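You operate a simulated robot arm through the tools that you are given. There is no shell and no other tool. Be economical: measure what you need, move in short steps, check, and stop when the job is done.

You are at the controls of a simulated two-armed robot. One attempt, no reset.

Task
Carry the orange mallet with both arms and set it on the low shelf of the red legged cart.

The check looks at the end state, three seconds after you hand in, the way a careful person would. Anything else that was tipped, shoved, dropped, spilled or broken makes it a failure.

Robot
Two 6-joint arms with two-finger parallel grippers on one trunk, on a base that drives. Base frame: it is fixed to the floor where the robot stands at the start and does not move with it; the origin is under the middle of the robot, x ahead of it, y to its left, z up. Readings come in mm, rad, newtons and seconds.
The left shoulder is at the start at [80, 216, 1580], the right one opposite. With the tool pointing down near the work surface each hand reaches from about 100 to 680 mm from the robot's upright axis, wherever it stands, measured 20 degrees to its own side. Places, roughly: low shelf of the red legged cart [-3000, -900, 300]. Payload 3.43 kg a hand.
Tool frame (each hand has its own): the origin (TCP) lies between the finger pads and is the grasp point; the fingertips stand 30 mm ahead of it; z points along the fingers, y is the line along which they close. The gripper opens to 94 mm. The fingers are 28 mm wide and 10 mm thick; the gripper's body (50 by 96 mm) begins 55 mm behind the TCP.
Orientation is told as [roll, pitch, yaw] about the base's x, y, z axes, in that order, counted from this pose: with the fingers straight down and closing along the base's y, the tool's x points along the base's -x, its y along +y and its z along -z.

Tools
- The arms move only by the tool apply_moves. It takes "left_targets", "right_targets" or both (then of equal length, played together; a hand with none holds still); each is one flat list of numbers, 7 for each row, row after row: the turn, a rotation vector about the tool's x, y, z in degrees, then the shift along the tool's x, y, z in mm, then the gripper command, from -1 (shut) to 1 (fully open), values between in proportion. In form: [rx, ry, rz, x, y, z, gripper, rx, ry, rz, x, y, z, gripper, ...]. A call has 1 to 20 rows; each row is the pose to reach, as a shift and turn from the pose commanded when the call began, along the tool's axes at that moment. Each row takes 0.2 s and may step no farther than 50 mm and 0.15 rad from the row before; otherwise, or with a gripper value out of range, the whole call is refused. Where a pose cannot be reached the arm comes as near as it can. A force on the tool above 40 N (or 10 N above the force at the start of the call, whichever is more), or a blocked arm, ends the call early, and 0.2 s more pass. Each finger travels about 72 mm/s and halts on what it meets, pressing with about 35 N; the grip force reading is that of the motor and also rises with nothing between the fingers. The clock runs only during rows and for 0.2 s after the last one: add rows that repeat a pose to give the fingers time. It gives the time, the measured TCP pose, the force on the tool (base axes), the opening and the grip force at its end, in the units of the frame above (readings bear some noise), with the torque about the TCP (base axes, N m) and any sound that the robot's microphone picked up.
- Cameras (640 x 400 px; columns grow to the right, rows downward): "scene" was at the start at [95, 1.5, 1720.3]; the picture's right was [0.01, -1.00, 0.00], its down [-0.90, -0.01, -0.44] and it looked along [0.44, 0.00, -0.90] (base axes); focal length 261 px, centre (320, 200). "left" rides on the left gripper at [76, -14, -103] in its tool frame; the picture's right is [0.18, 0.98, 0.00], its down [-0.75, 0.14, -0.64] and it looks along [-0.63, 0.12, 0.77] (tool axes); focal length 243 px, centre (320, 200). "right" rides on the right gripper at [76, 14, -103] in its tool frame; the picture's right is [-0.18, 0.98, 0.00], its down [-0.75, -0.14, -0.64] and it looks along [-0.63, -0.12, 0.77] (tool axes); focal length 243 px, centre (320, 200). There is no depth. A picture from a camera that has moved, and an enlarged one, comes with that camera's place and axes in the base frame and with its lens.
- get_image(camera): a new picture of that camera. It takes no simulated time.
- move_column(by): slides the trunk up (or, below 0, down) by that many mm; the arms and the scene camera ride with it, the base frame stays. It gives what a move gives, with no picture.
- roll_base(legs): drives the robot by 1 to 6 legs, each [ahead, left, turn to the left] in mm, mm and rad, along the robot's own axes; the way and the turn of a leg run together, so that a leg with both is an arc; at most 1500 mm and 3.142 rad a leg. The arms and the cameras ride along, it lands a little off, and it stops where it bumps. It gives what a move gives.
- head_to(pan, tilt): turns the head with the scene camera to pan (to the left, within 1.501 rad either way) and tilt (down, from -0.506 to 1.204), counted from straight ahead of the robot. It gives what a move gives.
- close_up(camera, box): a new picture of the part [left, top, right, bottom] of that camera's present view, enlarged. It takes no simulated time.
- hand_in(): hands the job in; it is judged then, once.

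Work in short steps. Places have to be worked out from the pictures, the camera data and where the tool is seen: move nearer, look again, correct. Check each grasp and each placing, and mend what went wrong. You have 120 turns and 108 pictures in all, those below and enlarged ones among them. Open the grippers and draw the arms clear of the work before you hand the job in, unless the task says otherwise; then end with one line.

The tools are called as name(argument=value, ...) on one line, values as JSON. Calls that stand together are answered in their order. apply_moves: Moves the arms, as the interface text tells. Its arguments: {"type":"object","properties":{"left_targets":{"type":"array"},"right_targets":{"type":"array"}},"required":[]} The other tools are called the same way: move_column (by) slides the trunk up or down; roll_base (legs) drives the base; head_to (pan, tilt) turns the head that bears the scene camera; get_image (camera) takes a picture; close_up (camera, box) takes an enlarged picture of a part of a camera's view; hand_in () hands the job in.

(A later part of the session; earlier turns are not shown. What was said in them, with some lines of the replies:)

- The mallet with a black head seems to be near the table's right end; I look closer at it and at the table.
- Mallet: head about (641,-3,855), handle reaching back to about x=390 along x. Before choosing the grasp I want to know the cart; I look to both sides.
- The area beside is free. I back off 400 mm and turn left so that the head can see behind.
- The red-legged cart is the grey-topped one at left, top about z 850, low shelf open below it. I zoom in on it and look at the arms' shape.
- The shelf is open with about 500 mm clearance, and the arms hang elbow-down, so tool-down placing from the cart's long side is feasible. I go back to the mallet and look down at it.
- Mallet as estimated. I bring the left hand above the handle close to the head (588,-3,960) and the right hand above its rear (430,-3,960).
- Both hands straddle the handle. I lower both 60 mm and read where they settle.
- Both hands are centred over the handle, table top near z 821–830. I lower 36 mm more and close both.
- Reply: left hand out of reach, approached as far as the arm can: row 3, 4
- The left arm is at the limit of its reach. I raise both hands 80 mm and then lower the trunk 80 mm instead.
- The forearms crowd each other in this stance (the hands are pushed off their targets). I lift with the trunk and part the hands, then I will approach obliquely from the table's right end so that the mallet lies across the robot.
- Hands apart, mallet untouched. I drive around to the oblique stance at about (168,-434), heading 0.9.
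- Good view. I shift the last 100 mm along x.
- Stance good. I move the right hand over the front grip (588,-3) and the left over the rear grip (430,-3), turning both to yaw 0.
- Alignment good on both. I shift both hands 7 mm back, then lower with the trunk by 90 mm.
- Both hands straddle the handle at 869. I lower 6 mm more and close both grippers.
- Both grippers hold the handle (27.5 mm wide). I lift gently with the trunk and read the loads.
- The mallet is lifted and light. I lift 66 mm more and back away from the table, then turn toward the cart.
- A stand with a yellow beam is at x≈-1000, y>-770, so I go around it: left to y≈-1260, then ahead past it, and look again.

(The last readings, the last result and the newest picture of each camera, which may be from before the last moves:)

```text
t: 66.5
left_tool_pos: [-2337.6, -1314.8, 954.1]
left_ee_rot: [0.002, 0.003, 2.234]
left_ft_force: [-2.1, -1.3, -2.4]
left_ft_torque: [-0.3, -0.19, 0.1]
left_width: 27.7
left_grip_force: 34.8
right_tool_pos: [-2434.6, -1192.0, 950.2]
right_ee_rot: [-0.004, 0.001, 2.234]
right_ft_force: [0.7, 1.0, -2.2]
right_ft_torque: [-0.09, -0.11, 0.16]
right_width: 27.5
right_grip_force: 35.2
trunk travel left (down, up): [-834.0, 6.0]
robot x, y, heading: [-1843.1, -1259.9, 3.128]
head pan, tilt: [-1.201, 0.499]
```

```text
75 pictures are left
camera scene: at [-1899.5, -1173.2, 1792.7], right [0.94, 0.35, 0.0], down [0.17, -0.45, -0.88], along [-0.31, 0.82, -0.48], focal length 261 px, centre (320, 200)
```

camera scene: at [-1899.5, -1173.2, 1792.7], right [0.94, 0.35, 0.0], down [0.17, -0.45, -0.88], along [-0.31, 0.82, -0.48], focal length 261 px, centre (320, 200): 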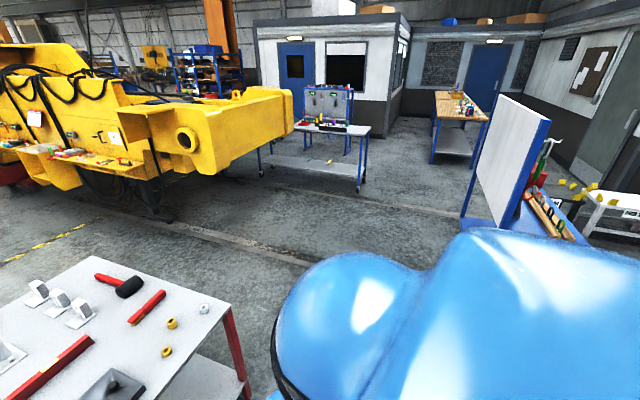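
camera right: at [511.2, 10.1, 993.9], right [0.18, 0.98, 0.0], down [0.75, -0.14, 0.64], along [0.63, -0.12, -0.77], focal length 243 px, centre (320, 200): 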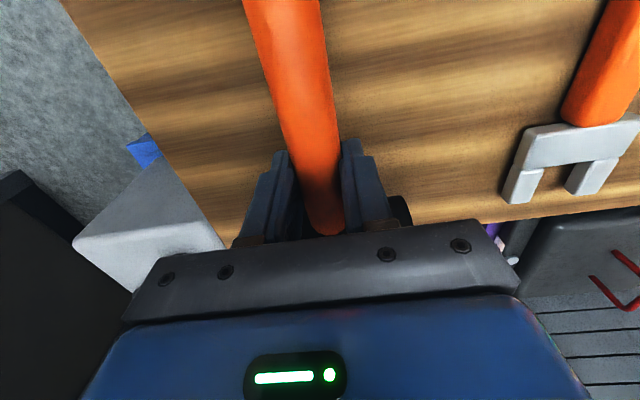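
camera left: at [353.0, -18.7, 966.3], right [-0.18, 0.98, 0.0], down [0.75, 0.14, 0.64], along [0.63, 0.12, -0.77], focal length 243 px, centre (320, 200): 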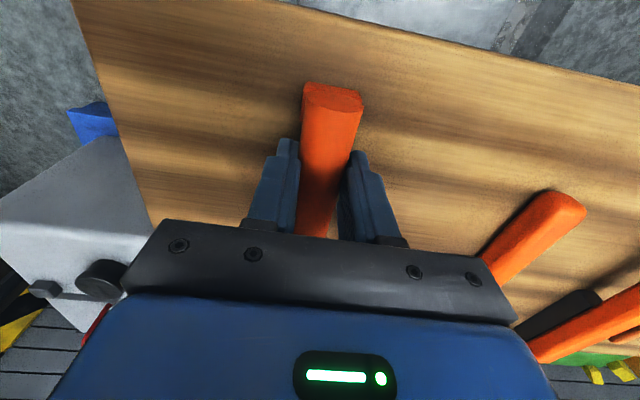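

Cart top z≈850, edges x≈-2520, y≈-580 (near long side); nothing stands on that side. I back off, go to its +y side and turn to face -y.

roll_base(legs=[[-150, 0, 0], [0, -1160, 0], [0, 0, 1.585], [-370, 0, 0]])

head_to(pan=-0.9, tilt=0.55)

get_image(camera="scene")

```text
t: 79.2
left_tool_pos: [-1609.8, -235.5, 952.0]
left_ee_rot: [-0.004, 0.004, -2.453]
left_ft_force: [1.0, -2.5, -0.4]
left_ft_torque: [0.08, -0.12, 0.12]
left_width: 27.3
left_grip_force: 35.0
right_tool_pos: [-1731.8, -335.8, 948.8]
right_ee_rot: [-0.006, 0.003, -2.454]
right_ft_force: [-0.8, 1.2, -4.7]
right_ft_torque: [0.08, -0.05, 0.25]
right_width: 27.5
right_grip_force: 35.6
trunk travel left (down, up): [-834.0, 6.0]
robot x, y, heading: [-1679.5, 263.3, -1.552]
head pan, tilt: [-1.201, 0.499]
```

```text
t: 80.0
left_tool_pos: [-1611.3, -233.2, 953.1]
left_ee_rot: [-0.001, 0.002, -2.452]
left_ft_force: [-0.3, -0.9, -2.2]
left_ft_torque: [0.18, -0.24, -0.01]
left_width: 27.2
left_grip_force: 34.4
right_tool_pos: [-1731.2, -333.3, 950.8]
right_ee_rot: [-0.001, 0.001, -2.45]
right_ft_force: [-0.4, 0.4, -3.0]
right_ft_torque: [0.09, -0.09, 0.08]
right_width: 27.5
right_grip_force: 35.5
trunk travel left (down, up): [-834.0, 6.0]
robot x, y, heading: [-1683.7, 261.6, -1.555]
head pan, tilt: [-0.901, 0.55]
```

```text
74 pictures are left
camera scene: at [-1746.4, 176.6, 1788.0], right [-0.63, 0.77, 0.0], down [0.4, 0.33, -0.85], along [-0.66, -0.54, -0.52], focal length 261 px, centre (320, 200)
```

scene: 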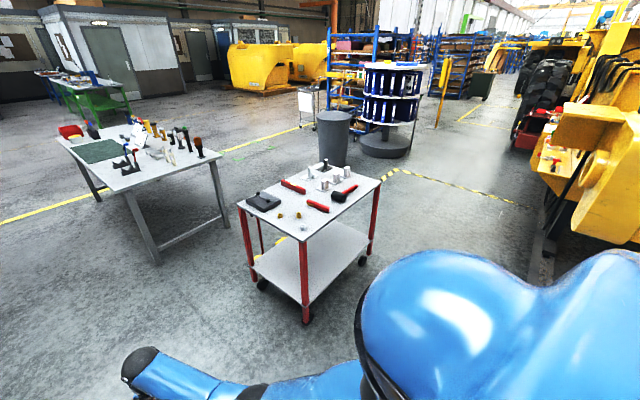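

Shelf edge y≈-620, spanning x -2575…-3414; the shelf is empty. I strafe right to stand before the middle of the cart's long side.

roll_base(legs=[[0, -1290, -0.016]])

head_to(pan=0, tilt=0.7)

get_image(camera="scene")

```text
t: 86.5
left_tool_pos: [-2909.1, -249.5, 953.1]
left_ee_rot: [-0.002, 0.0, -2.459]
left_ft_force: [2.4, -0.5, 0.9]
left_ft_torque: [-0.07, 0.02, 0.1]
left_width: 27.6
left_grip_force: 34.4
right_tool_pos: [-3032.9, -348.4, 951.4]
right_ee_rot: [-0.001, 0.002, -2.459]
right_ft_force: [-1.8, -0.1, -6.2]
right_ft_torque: [0.0, 0.05, 0.14]
right_width: 27.5
right_grip_force: 35.3
trunk travel left (down, up): [-834.0, 6.0]
robot x, y, heading: [-2980.8, 247.2, -1.561]
head pan, tilt: [-0.901, 0.55]
```

```text
t: 87.7
left_tool_pos: [-2911.0, -248.2, 952.4]
left_ee_rot: [0.002, 0.001, -2.459]
left_ft_force: [0.4, -0.2, -1.8]
left_ft_torque: [0.22, -0.26, 0.02]
left_width: 27.6
left_grip_force: 34.8
right_tool_pos: [-3032.4, -349.1, 950.2]
right_ee_rot: [-0.001, 0.001, -2.459]
right_ft_force: [-0.3, 0.2, -2.6]
right_ft_torque: [0.08, -0.06, 0.09]
right_width: 27.4
right_grip_force: 35.2
trunk travel left (down, up): [-834.0, 6.0]
robot x, y, heading: [-2977.4, 247.9, -1.57]
head pan, tilt: [0.0, 0.7]
```

```text
73 pictures are left
camera scene: at [-2973.3, 133.4, 1774.9], right [-1.0, -0.01, 0.0], down [0.0, 0.64, -0.76], along [0.01, -0.76, -0.64], focal length 261 px, centre (320, 200)
```

scene: 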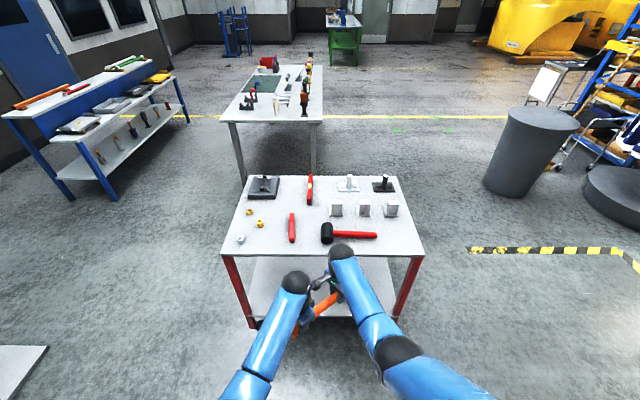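

Now I rotate the mallet about its middle by 39.5° (both hands in step) so that it lies across the robot.

apply_moves(left_targets=[0, 0, 4, -0.19, 5.5, 0, -1, 0, 0, 7.9, -0.75, 10.83, 0, -1, 0, 0, 11.85, -1.68, 16.18, 0, -1, 0, 0, 15.8, -2.98, 21.46, 0, -1, 0, 0, 19.75, -4.64, 26.63, 0, -1, 0, 0, 23.7, -6.65, 31.67, 0, -1, 0, 0, 27.65, -9.0, 36.57, 0, -1, 0, 0, 31.6, -11.68, 41.29, 0, -1, 0, 0, 35.55, -14.69, 45.82, 0, -1, 0, 0, 39.5, -18.0, 50.12, 0, -1, 0, 0, 39.5, -18.0, 50.12, 0, -1], right_targets=[0, 0, 4, 0.19, -5.5, 0, -1, 0, 0, 7.9, 0.75, -10.83, 0, -1, 0, 0, 11.85, 1.68, -16.18, 0, -1, 0, 0, 15.8, 2.98, -21.46, 0, -1, 0, 0, 19.75, 4.64, -26.63, 0, -1, 0, 0, 23.7, 6.65, -31.67, 0, -1, 0, 0, 27.65, 9.0, -36.57, 0, -1, 0, 0, 31.6, 11.68, -41.29, 0, -1, 0, 0, 35.55, 14.69, -45.82, 0, -1, 0, 0, 39.5, 18.0, -50.12, 0, -1, 0, 0, 39.5, 18.0, -50.12, 0, -1])

get_image(camera="scene")

get_image(camera="right")

```text
t: 90.1
left_tool_pos: [-2893.4, -298.9, 953.3]
left_ee_rot: [-0.001, 0.001, 3.133]
left_ft_force: [5.6, 5.1, 2.8]
left_ft_torque: [0.13, -0.01, -0.36]
left_width: 27.6
left_grip_force: 35.2
right_tool_pos: [-3050.2, -297.8, 951.1]
right_ee_rot: [-0.002, -0.002, 3.132]
right_ft_force: [-4.2, -5.0, -8.9]
right_ft_torque: [-0.13, 0.36, -0.38]
right_width: 27.6
right_grip_force: 34.2
trunk travel left (down, up): [-834.0, 6.0]
robot x, y, heading: [-2976.0, 249.7, -1.564]
head pan, tilt: [0.0, 0.7]
```

```text
72 pictures are left
camera scene: at [-2973.5, 133.5, 1774.9], right [-1.0, -0.01, 0.0], down [-0.01, 0.64, -0.76], along [0.01, -0.76, -0.64], focal length 261 px, centre (320, 200)
```

scene: 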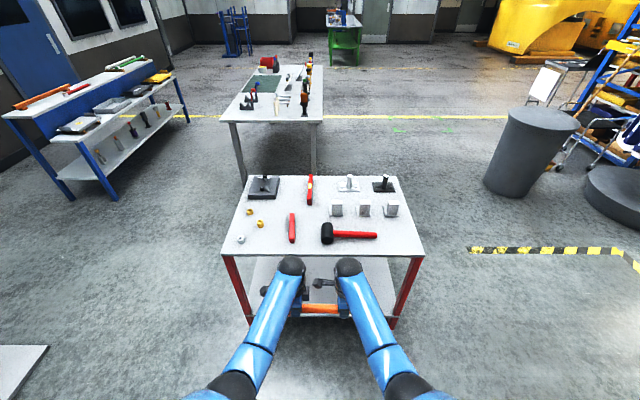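

```text
71 pictures are left
camera right: at [-2974.6, -313.8, 1053.6], right [-0.19, -0.98, 0.0], down [-0.75, 0.15, 0.64], along [-0.63, 0.12, -0.77], focal length 243 px, centre (320, 200)
```

right: 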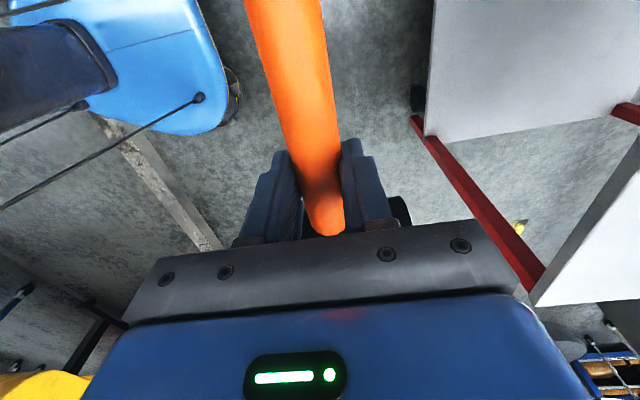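

The mallet now lies across the robot, held well. I lower the trunk in two steps, looking in between.

move_column(by=-300)

get_image(camera="scene")

get_image(camera="right")

```text
t: 93.1
left_tool_pos: [-2893.7, -299.3, 653.2]
left_ee_rot: [-0.003, 0.0, 3.134]
left_ft_force: [6.0, 0.1, 2.3]
left_ft_torque: [0.02, -0.01, -0.06]
left_width: 27.7
left_grip_force: 34.9
right_tool_pos: [-3051.4, -297.0, 651.6]
right_ee_rot: [-0.002, -0.001, 3.136]
right_ft_force: [-6.2, -0.7, -7.3]
right_ft_torque: [-0.01, 0.27, -0.06]
right_width: 27.4
right_grip_force: 34.7
trunk travel left (down, up): [-534.0, 306.0]
robot x, y, heading: [-2975.4, 250.8, -1.56]
head pan, tilt: [0.0, 0.7]
```

```text
70 pictures are left
camera scene: at [-2973.5, 133.9, 1474.9], right [-1.0, -0.01, 0.0], down [-0.01, 0.64, -0.76], along [0.01, -0.76, -0.64], focal length 261 px, centre (320, 200)
```

scene: 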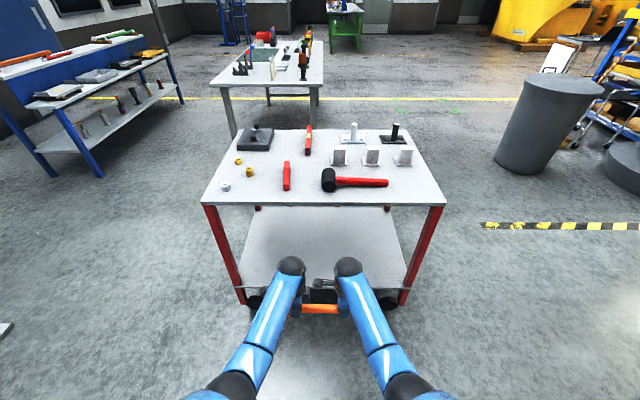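

```text
69 pictures are left
camera right: at [-2974.5, -313.5, 753.8], right [-0.19, -0.98, 0.0], down [-0.75, 0.14, 0.64], along [-0.63, 0.12, -0.77], focal length 243 px, centre (320, 200)
```

right: 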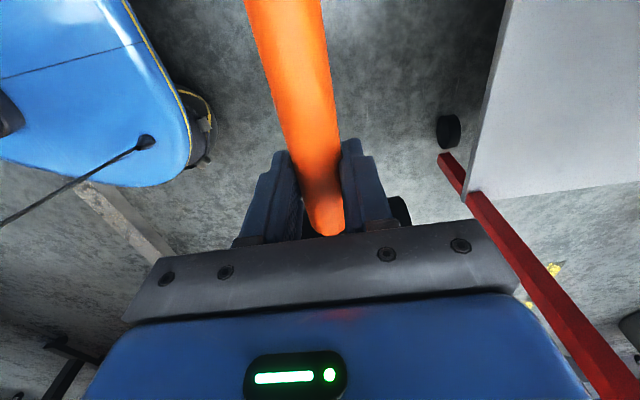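

Everything is clear; the base front is about 180–225 mm ahead of its axis, shelf edge y≈-595. I lower another 240 mm and look before entering.

move_column(by=-240)

get_image(camera="scene")

get_image(camera="right")

get_image(camera="left")

```text
t: 95.6
left_tool_pos: [-2894.1, -298.8, 413.1]
left_ee_rot: [-0.001, 0.001, 3.135]
left_ft_force: [5.5, 1.6, 0.8]
left_ft_torque: [0.03, -0.06, -0.06]
left_width: 27.5
left_grip_force: 35.6
right_tool_pos: [-3051.8, -298.1, 411.5]
right_ee_rot: [-0.001, 0.0, 3.134]
right_ft_force: [-5.9, 0.3, -5.2]
right_ft_torque: [0.0, 0.12, -0.04]
right_width: 27.4
right_grip_force: 35.4
trunk travel left (down, up): [-294.0, 546.0]
robot x, y, heading: [-2976.7, 254.4, -1.561]
head pan, tilt: [0.0, 0.7]
```

```text
68 pictures are left
camera scene: at [-2973.5, 134.1, 1235.0], right [-1.0, -0.01, 0.0], down [-0.01, 0.64, -0.76], along [0.01, -0.76, -0.64], focal length 261 px, centre (320, 200)
```

scene: 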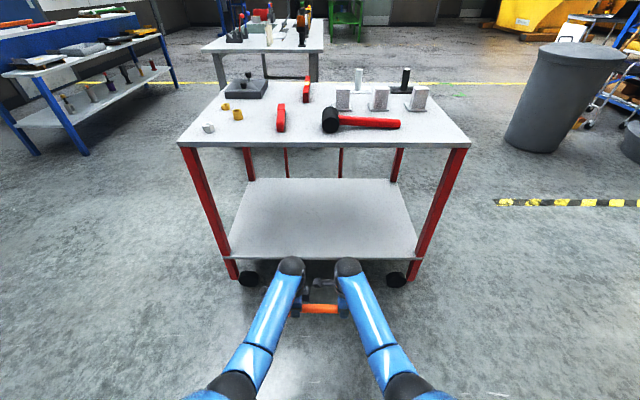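

```text
67 pictures are left
camera right: at [-2974.4, -313.3, 513.9], right [-0.19, -0.98, 0.0], down [-0.75, 0.14, 0.64], along [-0.63, 0.12, -0.77], focal length 243 px, centre (320, 200)
```

right: 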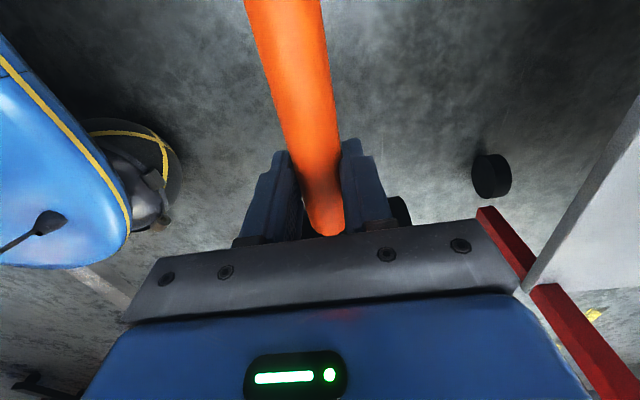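

```text
66 pictures are left
camera left: at [-2817.8, -285.5, 516.1], right [0.18, -0.98, 0.0], down [-0.75, -0.14, 0.64], along [-0.63, -0.11, -0.77], focal length 243 px, centre (320, 200)
```

left: 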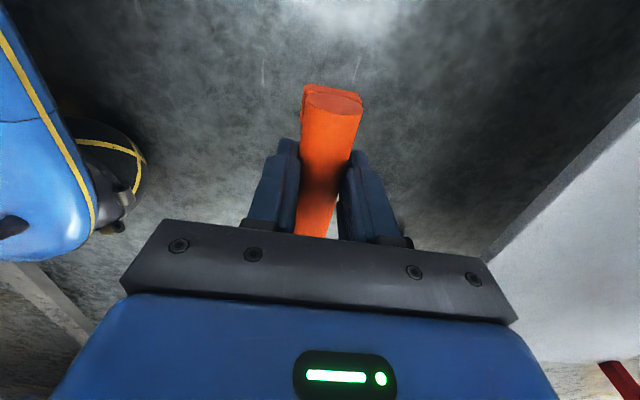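

Shelf top z≈290–300, clear space above it. I drive in 300 mm and look.

roll_base(legs=[[300, 0, -0.008]])

get_image(camera="scene")

get_image(camera="left")

```text
t: 97.7
left_tool_pos: [-2897.0, -602.0, 412.3]
left_ee_rot: [-0.001, 0.001, 3.124]
left_ft_force: [4.6, 0.7, 0.0]
left_ft_torque: [0.01, -0.13, -0.04]
left_width: 27.4
left_grip_force: 35.0
right_tool_pos: [-3055.5, -599.7, 411.4]
right_ee_rot: [-0.003, 0.001, 3.126]
right_ft_force: [-3.9, -0.4, -5.7]
right_ft_torque: [0.0, 0.02, -0.05]
right_width: 27.8
right_grip_force: 35.0
trunk travel left (down, up): [-294.0, 546.0]
robot x, y, heading: [-2975.6, -55.8, -1.578]
head pan, tilt: [0.0, 0.7]
```

```text
65 pictures are left
camera scene: at [-2973.5, -169.9, 1234.8], right [-1.0, 0.0, 0.0], down [0.0, 0.65, -0.76], along [0.0, -0.76, -0.65], focal length 261 px, centre (320, 200)
```

scene: 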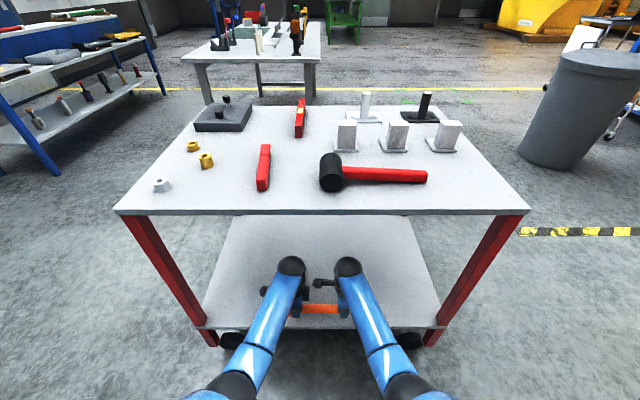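

```text
64 pictures are left
camera left: at [-2821.7, -590.3, 515.5], right [0.17, -0.99, 0.0], down [-0.76, -0.13, 0.64], along [-0.63, -0.11, -0.77], focal length 243 px, centre (320, 200)
```

left: 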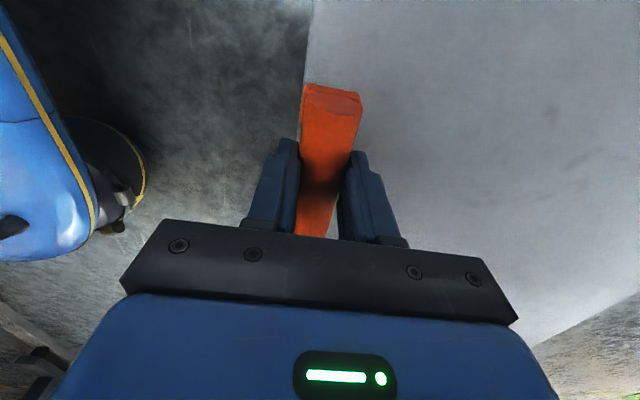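

Entering cleanly; shelf edge y≈-588. I advance 170 mm more so that the mallet is well inside.

roll_base(legs=[[170, 0, 0]])

get_image(camera="scene")

get_image(camera="left")

get_image(camera="right")

```text
t: 99.1
left_tool_pos: [-2896.8, -770.9, 412.7]
left_ee_rot: [-0.004, -0.001, 3.126]
left_ft_force: [-1.0, 1.2, -1.0]
left_ft_torque: [0.03, -0.14, -0.1]
left_width: 27.4
left_grip_force: 35.1
right_tool_pos: [-3055.0, -768.1, 410.5]
right_ee_rot: [-0.003, -0.001, 3.126]
right_ft_force: [1.1, -1.3, -5.0]
right_ft_torque: [-0.01, -0.09, -0.1]
right_width: 27.7
right_grip_force: 35.3
trunk travel left (down, up): [-294.0, 546.0]
robot x, y, heading: [-2977.3, -224.2, -1.572]
head pan, tilt: [0.0, 0.7]
```

```text
63 pictures are left
camera scene: at [-2973.6, -339.3, 1234.8], right [-1.0, 0.0, 0.0], down [0.0, 0.65, -0.76], along [0.0, -0.76, -0.65], focal length 261 px, centre (320, 200)
```

scene: 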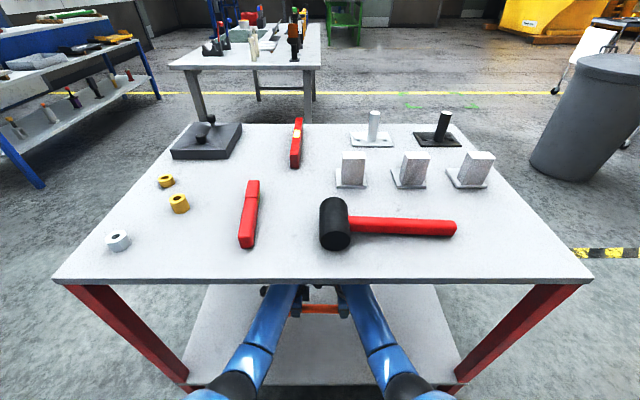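

```text
62 pictures are left
camera left: at [-2821.7, -759.3, 515.3], right [0.17, -0.99, 0.0], down [-0.76, -0.13, 0.64], along [-0.63, -0.11, -0.77], focal length 243 px, centre (320, 200)
```

left: 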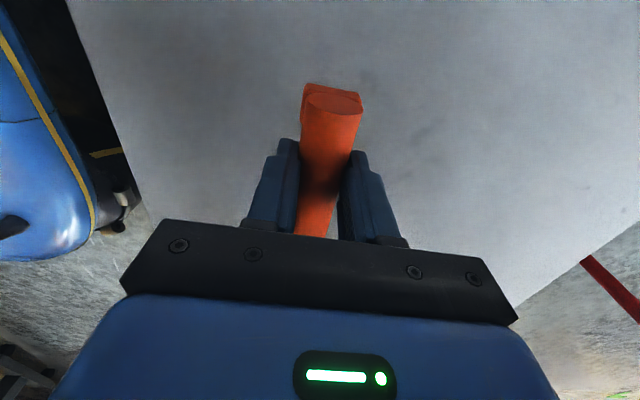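

```text
61 pictures are left
camera right: at [-2978.6, -785.7, 513.0], right [-0.2, -0.98, 0.0], down [-0.75, 0.15, 0.64], along [-0.63, 0.13, -0.77], focal length 243 px, centre (320, 200)
```

right: 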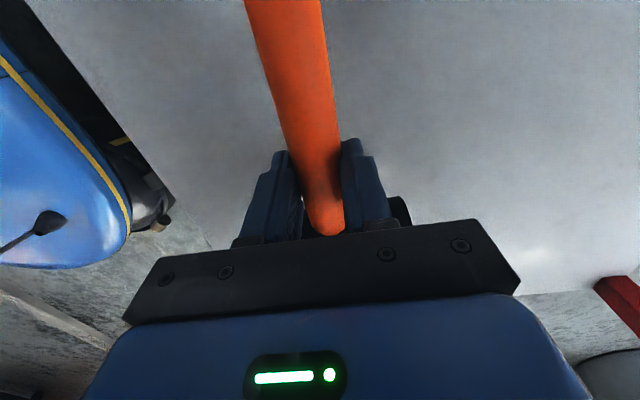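

The mallet is about 180 mm inside the shelf edge. I lower 50 mm by trunk, then finely with the arms.

move_column(by=-52)

get_image(camera="left")

apply_moves(left_targets=[0, 0, 0, 0, 0, 4, -1, 0, 0, 0, 0, 0, 8, -1, 0, 0, 0, 0, 0, 12, -1], right_targets=[0, 0, 0, 0, 0, 4, -1, 0, 0, 0, 0, 0, 8, -1, 0, 0, 0, 0, 0, 12, -1])

```text
t: 100.0
left_tool_pos: [-2897.6, -771.3, 361.0]
left_ee_rot: [-0.002, -0.001, 3.125]
left_ft_force: [-0.4, 0.8, -0.9]
left_ft_torque: [0.03, -0.16, -0.07]
left_width: 27.3
left_grip_force: 35.1
right_tool_pos: [-3054.5, -767.9, 358.5]
right_ee_rot: [-0.001, 0.0, 3.126]
right_ft_force: [0.7, -1.5, -4.6]
right_ft_torque: [-0.03, -0.07, -0.04]
right_width: 27.5
right_grip_force: 34.9
trunk travel left (down, up): [-242.0, 598.0]
robot x, y, heading: [-2974.7, -221.5, -1.568]
head pan, tilt: [0.0, 0.7]
```

```text
60 pictures are left
camera left: at [-2821.7, -758.8, 464.0], right [0.17, -0.99, 0.0], down [-0.76, -0.13, 0.64], along [-0.63, -0.11, -0.77], focal length 243 px, centre (320, 200)
```

left: 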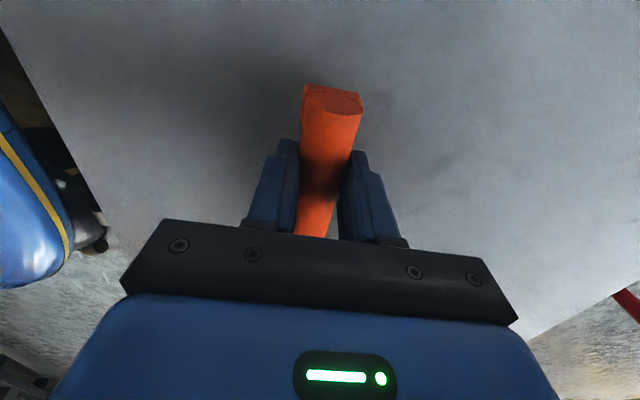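

```text
t: 100.8
left_tool_pos: [-2897.4, -771.5, 348.3]
left_ee_rot: [-0.003, -0.001, 3.127]
left_ft_force: [-0.5, 3.3, 2.0]
left_ft_torque: [0.11, 0.14, -0.29]
left_width: 27.6
left_grip_force: 35.1
right_tool_pos: [-3054.4, -767.7, 347.2]
right_ee_rot: [-0.004, -0.001, 3.126]
right_ft_force: [-0.3, -2.9, -7.6]
right_ft_torque: [-0.11, 0.06, -0.2]
right_width: 27.8
right_grip_force: 35.2
trunk travel left (down, up): [-242.0, 598.0]
robot x, y, heading: [-2973.9, -220.8, -1.574]
head pan, tilt: [0.0, 0.7]
```

Still free (no upward load). I continue down in 2–3 mm steps.

apply_moves(left_targets=[0, 0, 0, 0, 0, 3, -1, 0, 0, 0, 0, 0, 6, -1, 0, 0, 0, 0, 0, 8, -1, 0, 0, 0, 0, 0, 8, -1], right_targets=[0, 0, 0, 0, 0, 3, -1, 0, 0, 0, 0, 0, 6, -1, 0, 0, 0, 0, 0, 8, -1, 0, 0, 0, 0, 0, 8, -1])

get_image(camera="left")

```text
t: 101.8
left_tool_pos: [-2897.0, -771.1, 342.7]
left_ee_rot: [0.006, 0.001, 3.127]
left_ft_force: [2.1, -4.7, 6.4]
left_ft_torque: [0.08, 0.75, -0.06]
left_width: 27.6
left_grip_force: 35.1
right_tool_pos: [-3055.0, -770.3, 341.8]
right_ee_rot: [0.002, 0.001, 3.125]
right_ft_force: [-3.3, 5.3, 19.3]
right_ft_torque: [0.15, 0.84, -0.05]
right_width: 27.5
right_grip_force: 34.7
trunk travel left (down, up): [-242.0, 598.0]
robot x, y, heading: [-2972.6, -221.4, -1.571]
head pan, tilt: [0.0, 0.7]
```

```text
59 pictures are left
camera left: at [-2821.5, -758.5, 446.1], right [0.17, -0.99, 0.0], down [-0.76, -0.13, 0.64], along [-0.63, -0.11, -0.77], focal length 243 px, centre (320, 200)
```

left: 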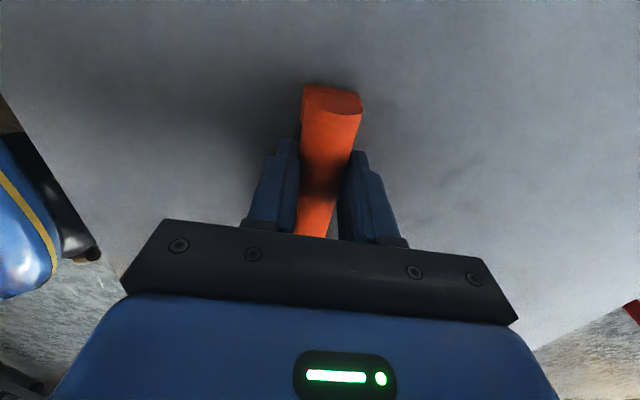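

The mallet's head has touched the shelf (19 N at the right hand). I open both grippers gradually.

apply_moves(left_targets=[0, 0, 0, 0, 0, 0, -0.3, 0, 0, 0, 0, 0, 0, -0.1, 0, 0, 0, 0, 0, 0, 0.3, 0, 0, 0, 0, 0, 0, 0.6, 0, 0, 0, 0, 0, 0, 0.6], right_targets=[0, 0, 0, 0, 0, 0, -0.3, 0, 0, 0, 0, 0, 0, -0.1, 0, 0, 0, 0, 0, 0, 0.3, 0, 0, 0, 0, 0, 0, 0.6, 0, 0, 0, 0, 0, 0, 0.6])

get_image(camera="left")

get_image(camera="right")

```text
t: 103.0
left_tool_pos: [-2898.1, -771.5, 341.1]
left_ee_rot: [-0.001, 0.0, 3.125]
left_ft_force: [0.4, -0.8, 0.2]
left_ft_torque: [0.0, -0.01, 0.0]
left_width: 75.4
left_grip_force: 0.1
right_tool_pos: [-3053.4, -768.6, 339.6]
right_ee_rot: [-0.002, 0.0, 3.126]
right_ft_force: [-0.4, 0.2, 0.9]
right_ft_torque: [0.04, 0.0, 0.0]
right_width: 75.3
right_grip_force: 0.0
trunk travel left (down, up): [-242.0, 598.0]
robot x, y, heading: [-2974.0, -225.1, -1.572]
head pan, tilt: [0.0, 0.7]
```

```text
58 pictures are left
camera left: at [-2821.5, -758.6, 443.9], right [0.17, -0.99, 0.0], down [-0.76, -0.13, 0.64], along [-0.63, -0.11, -0.77], focal length 243 px, centre (320, 200)
```

left: 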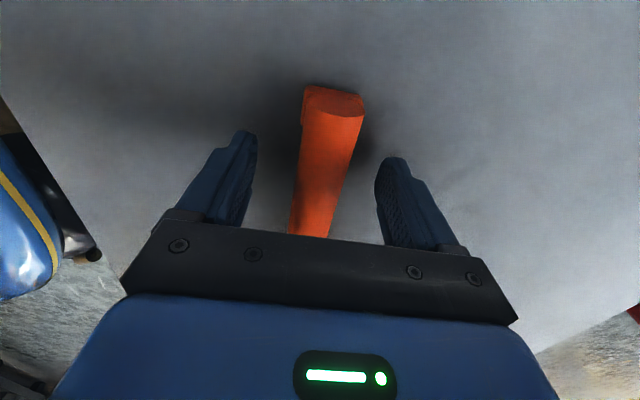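

```text
57 pictures are left
camera right: at [-2978.5, -785.0, 442.0], right [-0.2, -0.98, 0.0], down [-0.75, 0.15, 0.64], along [-0.63, 0.13, -0.77], focal length 243 px, centre (320, 200)
```

right: 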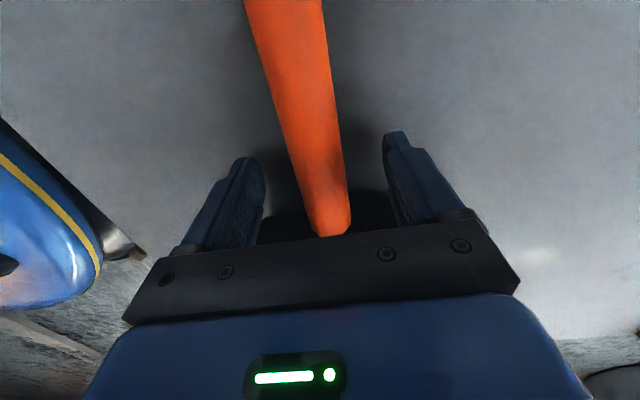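

Released and resting. I lift the hands 90 mm by the trunk, check, and back straight out.

move_column(by=90)

get_image(camera="right")

roll_base(legs=[[-500, 0, 0]])

get_image(camera="scene")

```text
t: 104.3
left_tool_pos: [-2897.1, -770.8, 430.5]
left_ee_rot: [-0.001, 0.001, 3.127]
left_ft_force: [0.7, 0.3, 0.8]
left_ft_torque: [0.01, -0.01, 0.01]
left_width: 75.0
left_grip_force: 0.1
right_tool_pos: [-3054.1, -768.3, 429.8]
right_ee_rot: [-0.001, 0.001, 3.125]
right_ft_force: [0.3, -0.5, 0.2]
right_ft_torque: [0.02, 0.01, 0.01]
right_width: 74.9
right_grip_force: 0.0
trunk travel left (down, up): [-332.0, 508.0]
robot x, y, heading: [-2976.3, -221.9, -1.572]
head pan, tilt: [0.0, 0.7]
```

```text
56 pictures are left
camera right: at [-2978.6, -785.1, 531.7], right [-0.2, -0.98, 0.0], down [-0.75, 0.15, 0.64], along [-0.63, 0.13, -0.77], focal length 243 px, centre (320, 200)
```

right: 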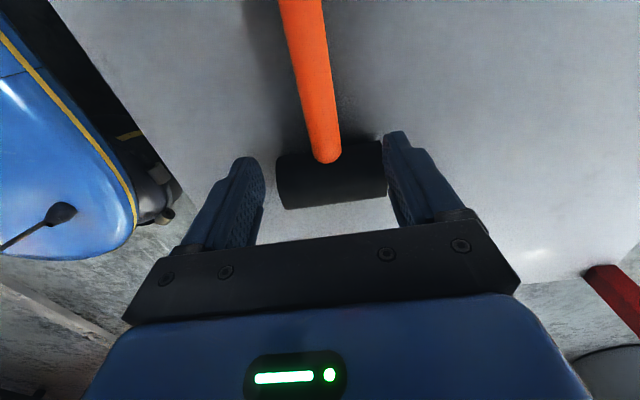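

```text
t: 107.2
left_tool_pos: [-2896.8, -277.7, 431.4]
left_ee_rot: [0.0, -0.001, 3.124]
left_ft_force: [0.6, 0.2, 0.1]
left_ft_torque: [-0.01, -0.03, 0.01]
left_width: 75.1
left_grip_force: 0.1
right_tool_pos: [-3054.6, -275.3, 429.0]
right_ee_rot: [-0.001, 0.001, 3.125]
right_ft_force: [0.1, 0.1, -0.6]
right_ft_torque: [0.01, -0.01, 0.0]
right_width: 75.0
right_grip_force: 0.0
trunk travel left (down, up): [-332.0, 508.0]
robot x, y, heading: [-2978.5, 268.8, -1.572]
head pan, tilt: [0.0, 0.7]
```

```text
55 pictures are left
camera scene: at [-2973.0, 155.8, 1273.0], right [-1.0, 0.0, 0.0], down [0.0, 0.64, -0.77], along [0.0, -0.77, -0.64], focal length 261 px, centre (320, 200)
```

scene: 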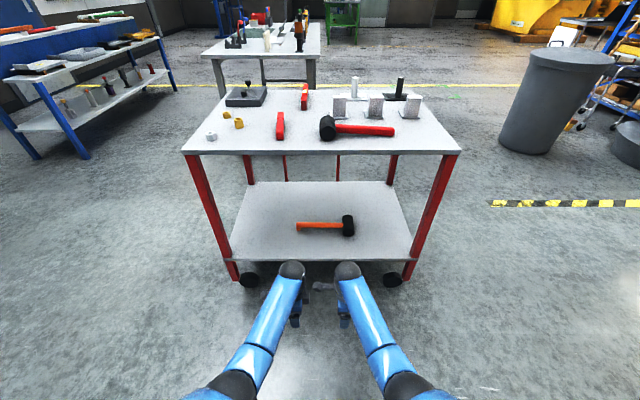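

The mallet lies flat on the low shelf, well inside, the items on top are unmoved, and the hands are open and clear. I hand in.

hand_in()

```text
The job is handed in.
```

The orange mallet, carried with both arms, is on the low shelf of the red legged cart; the grippers are open, the arms are clear, and I saw nothing else moved.
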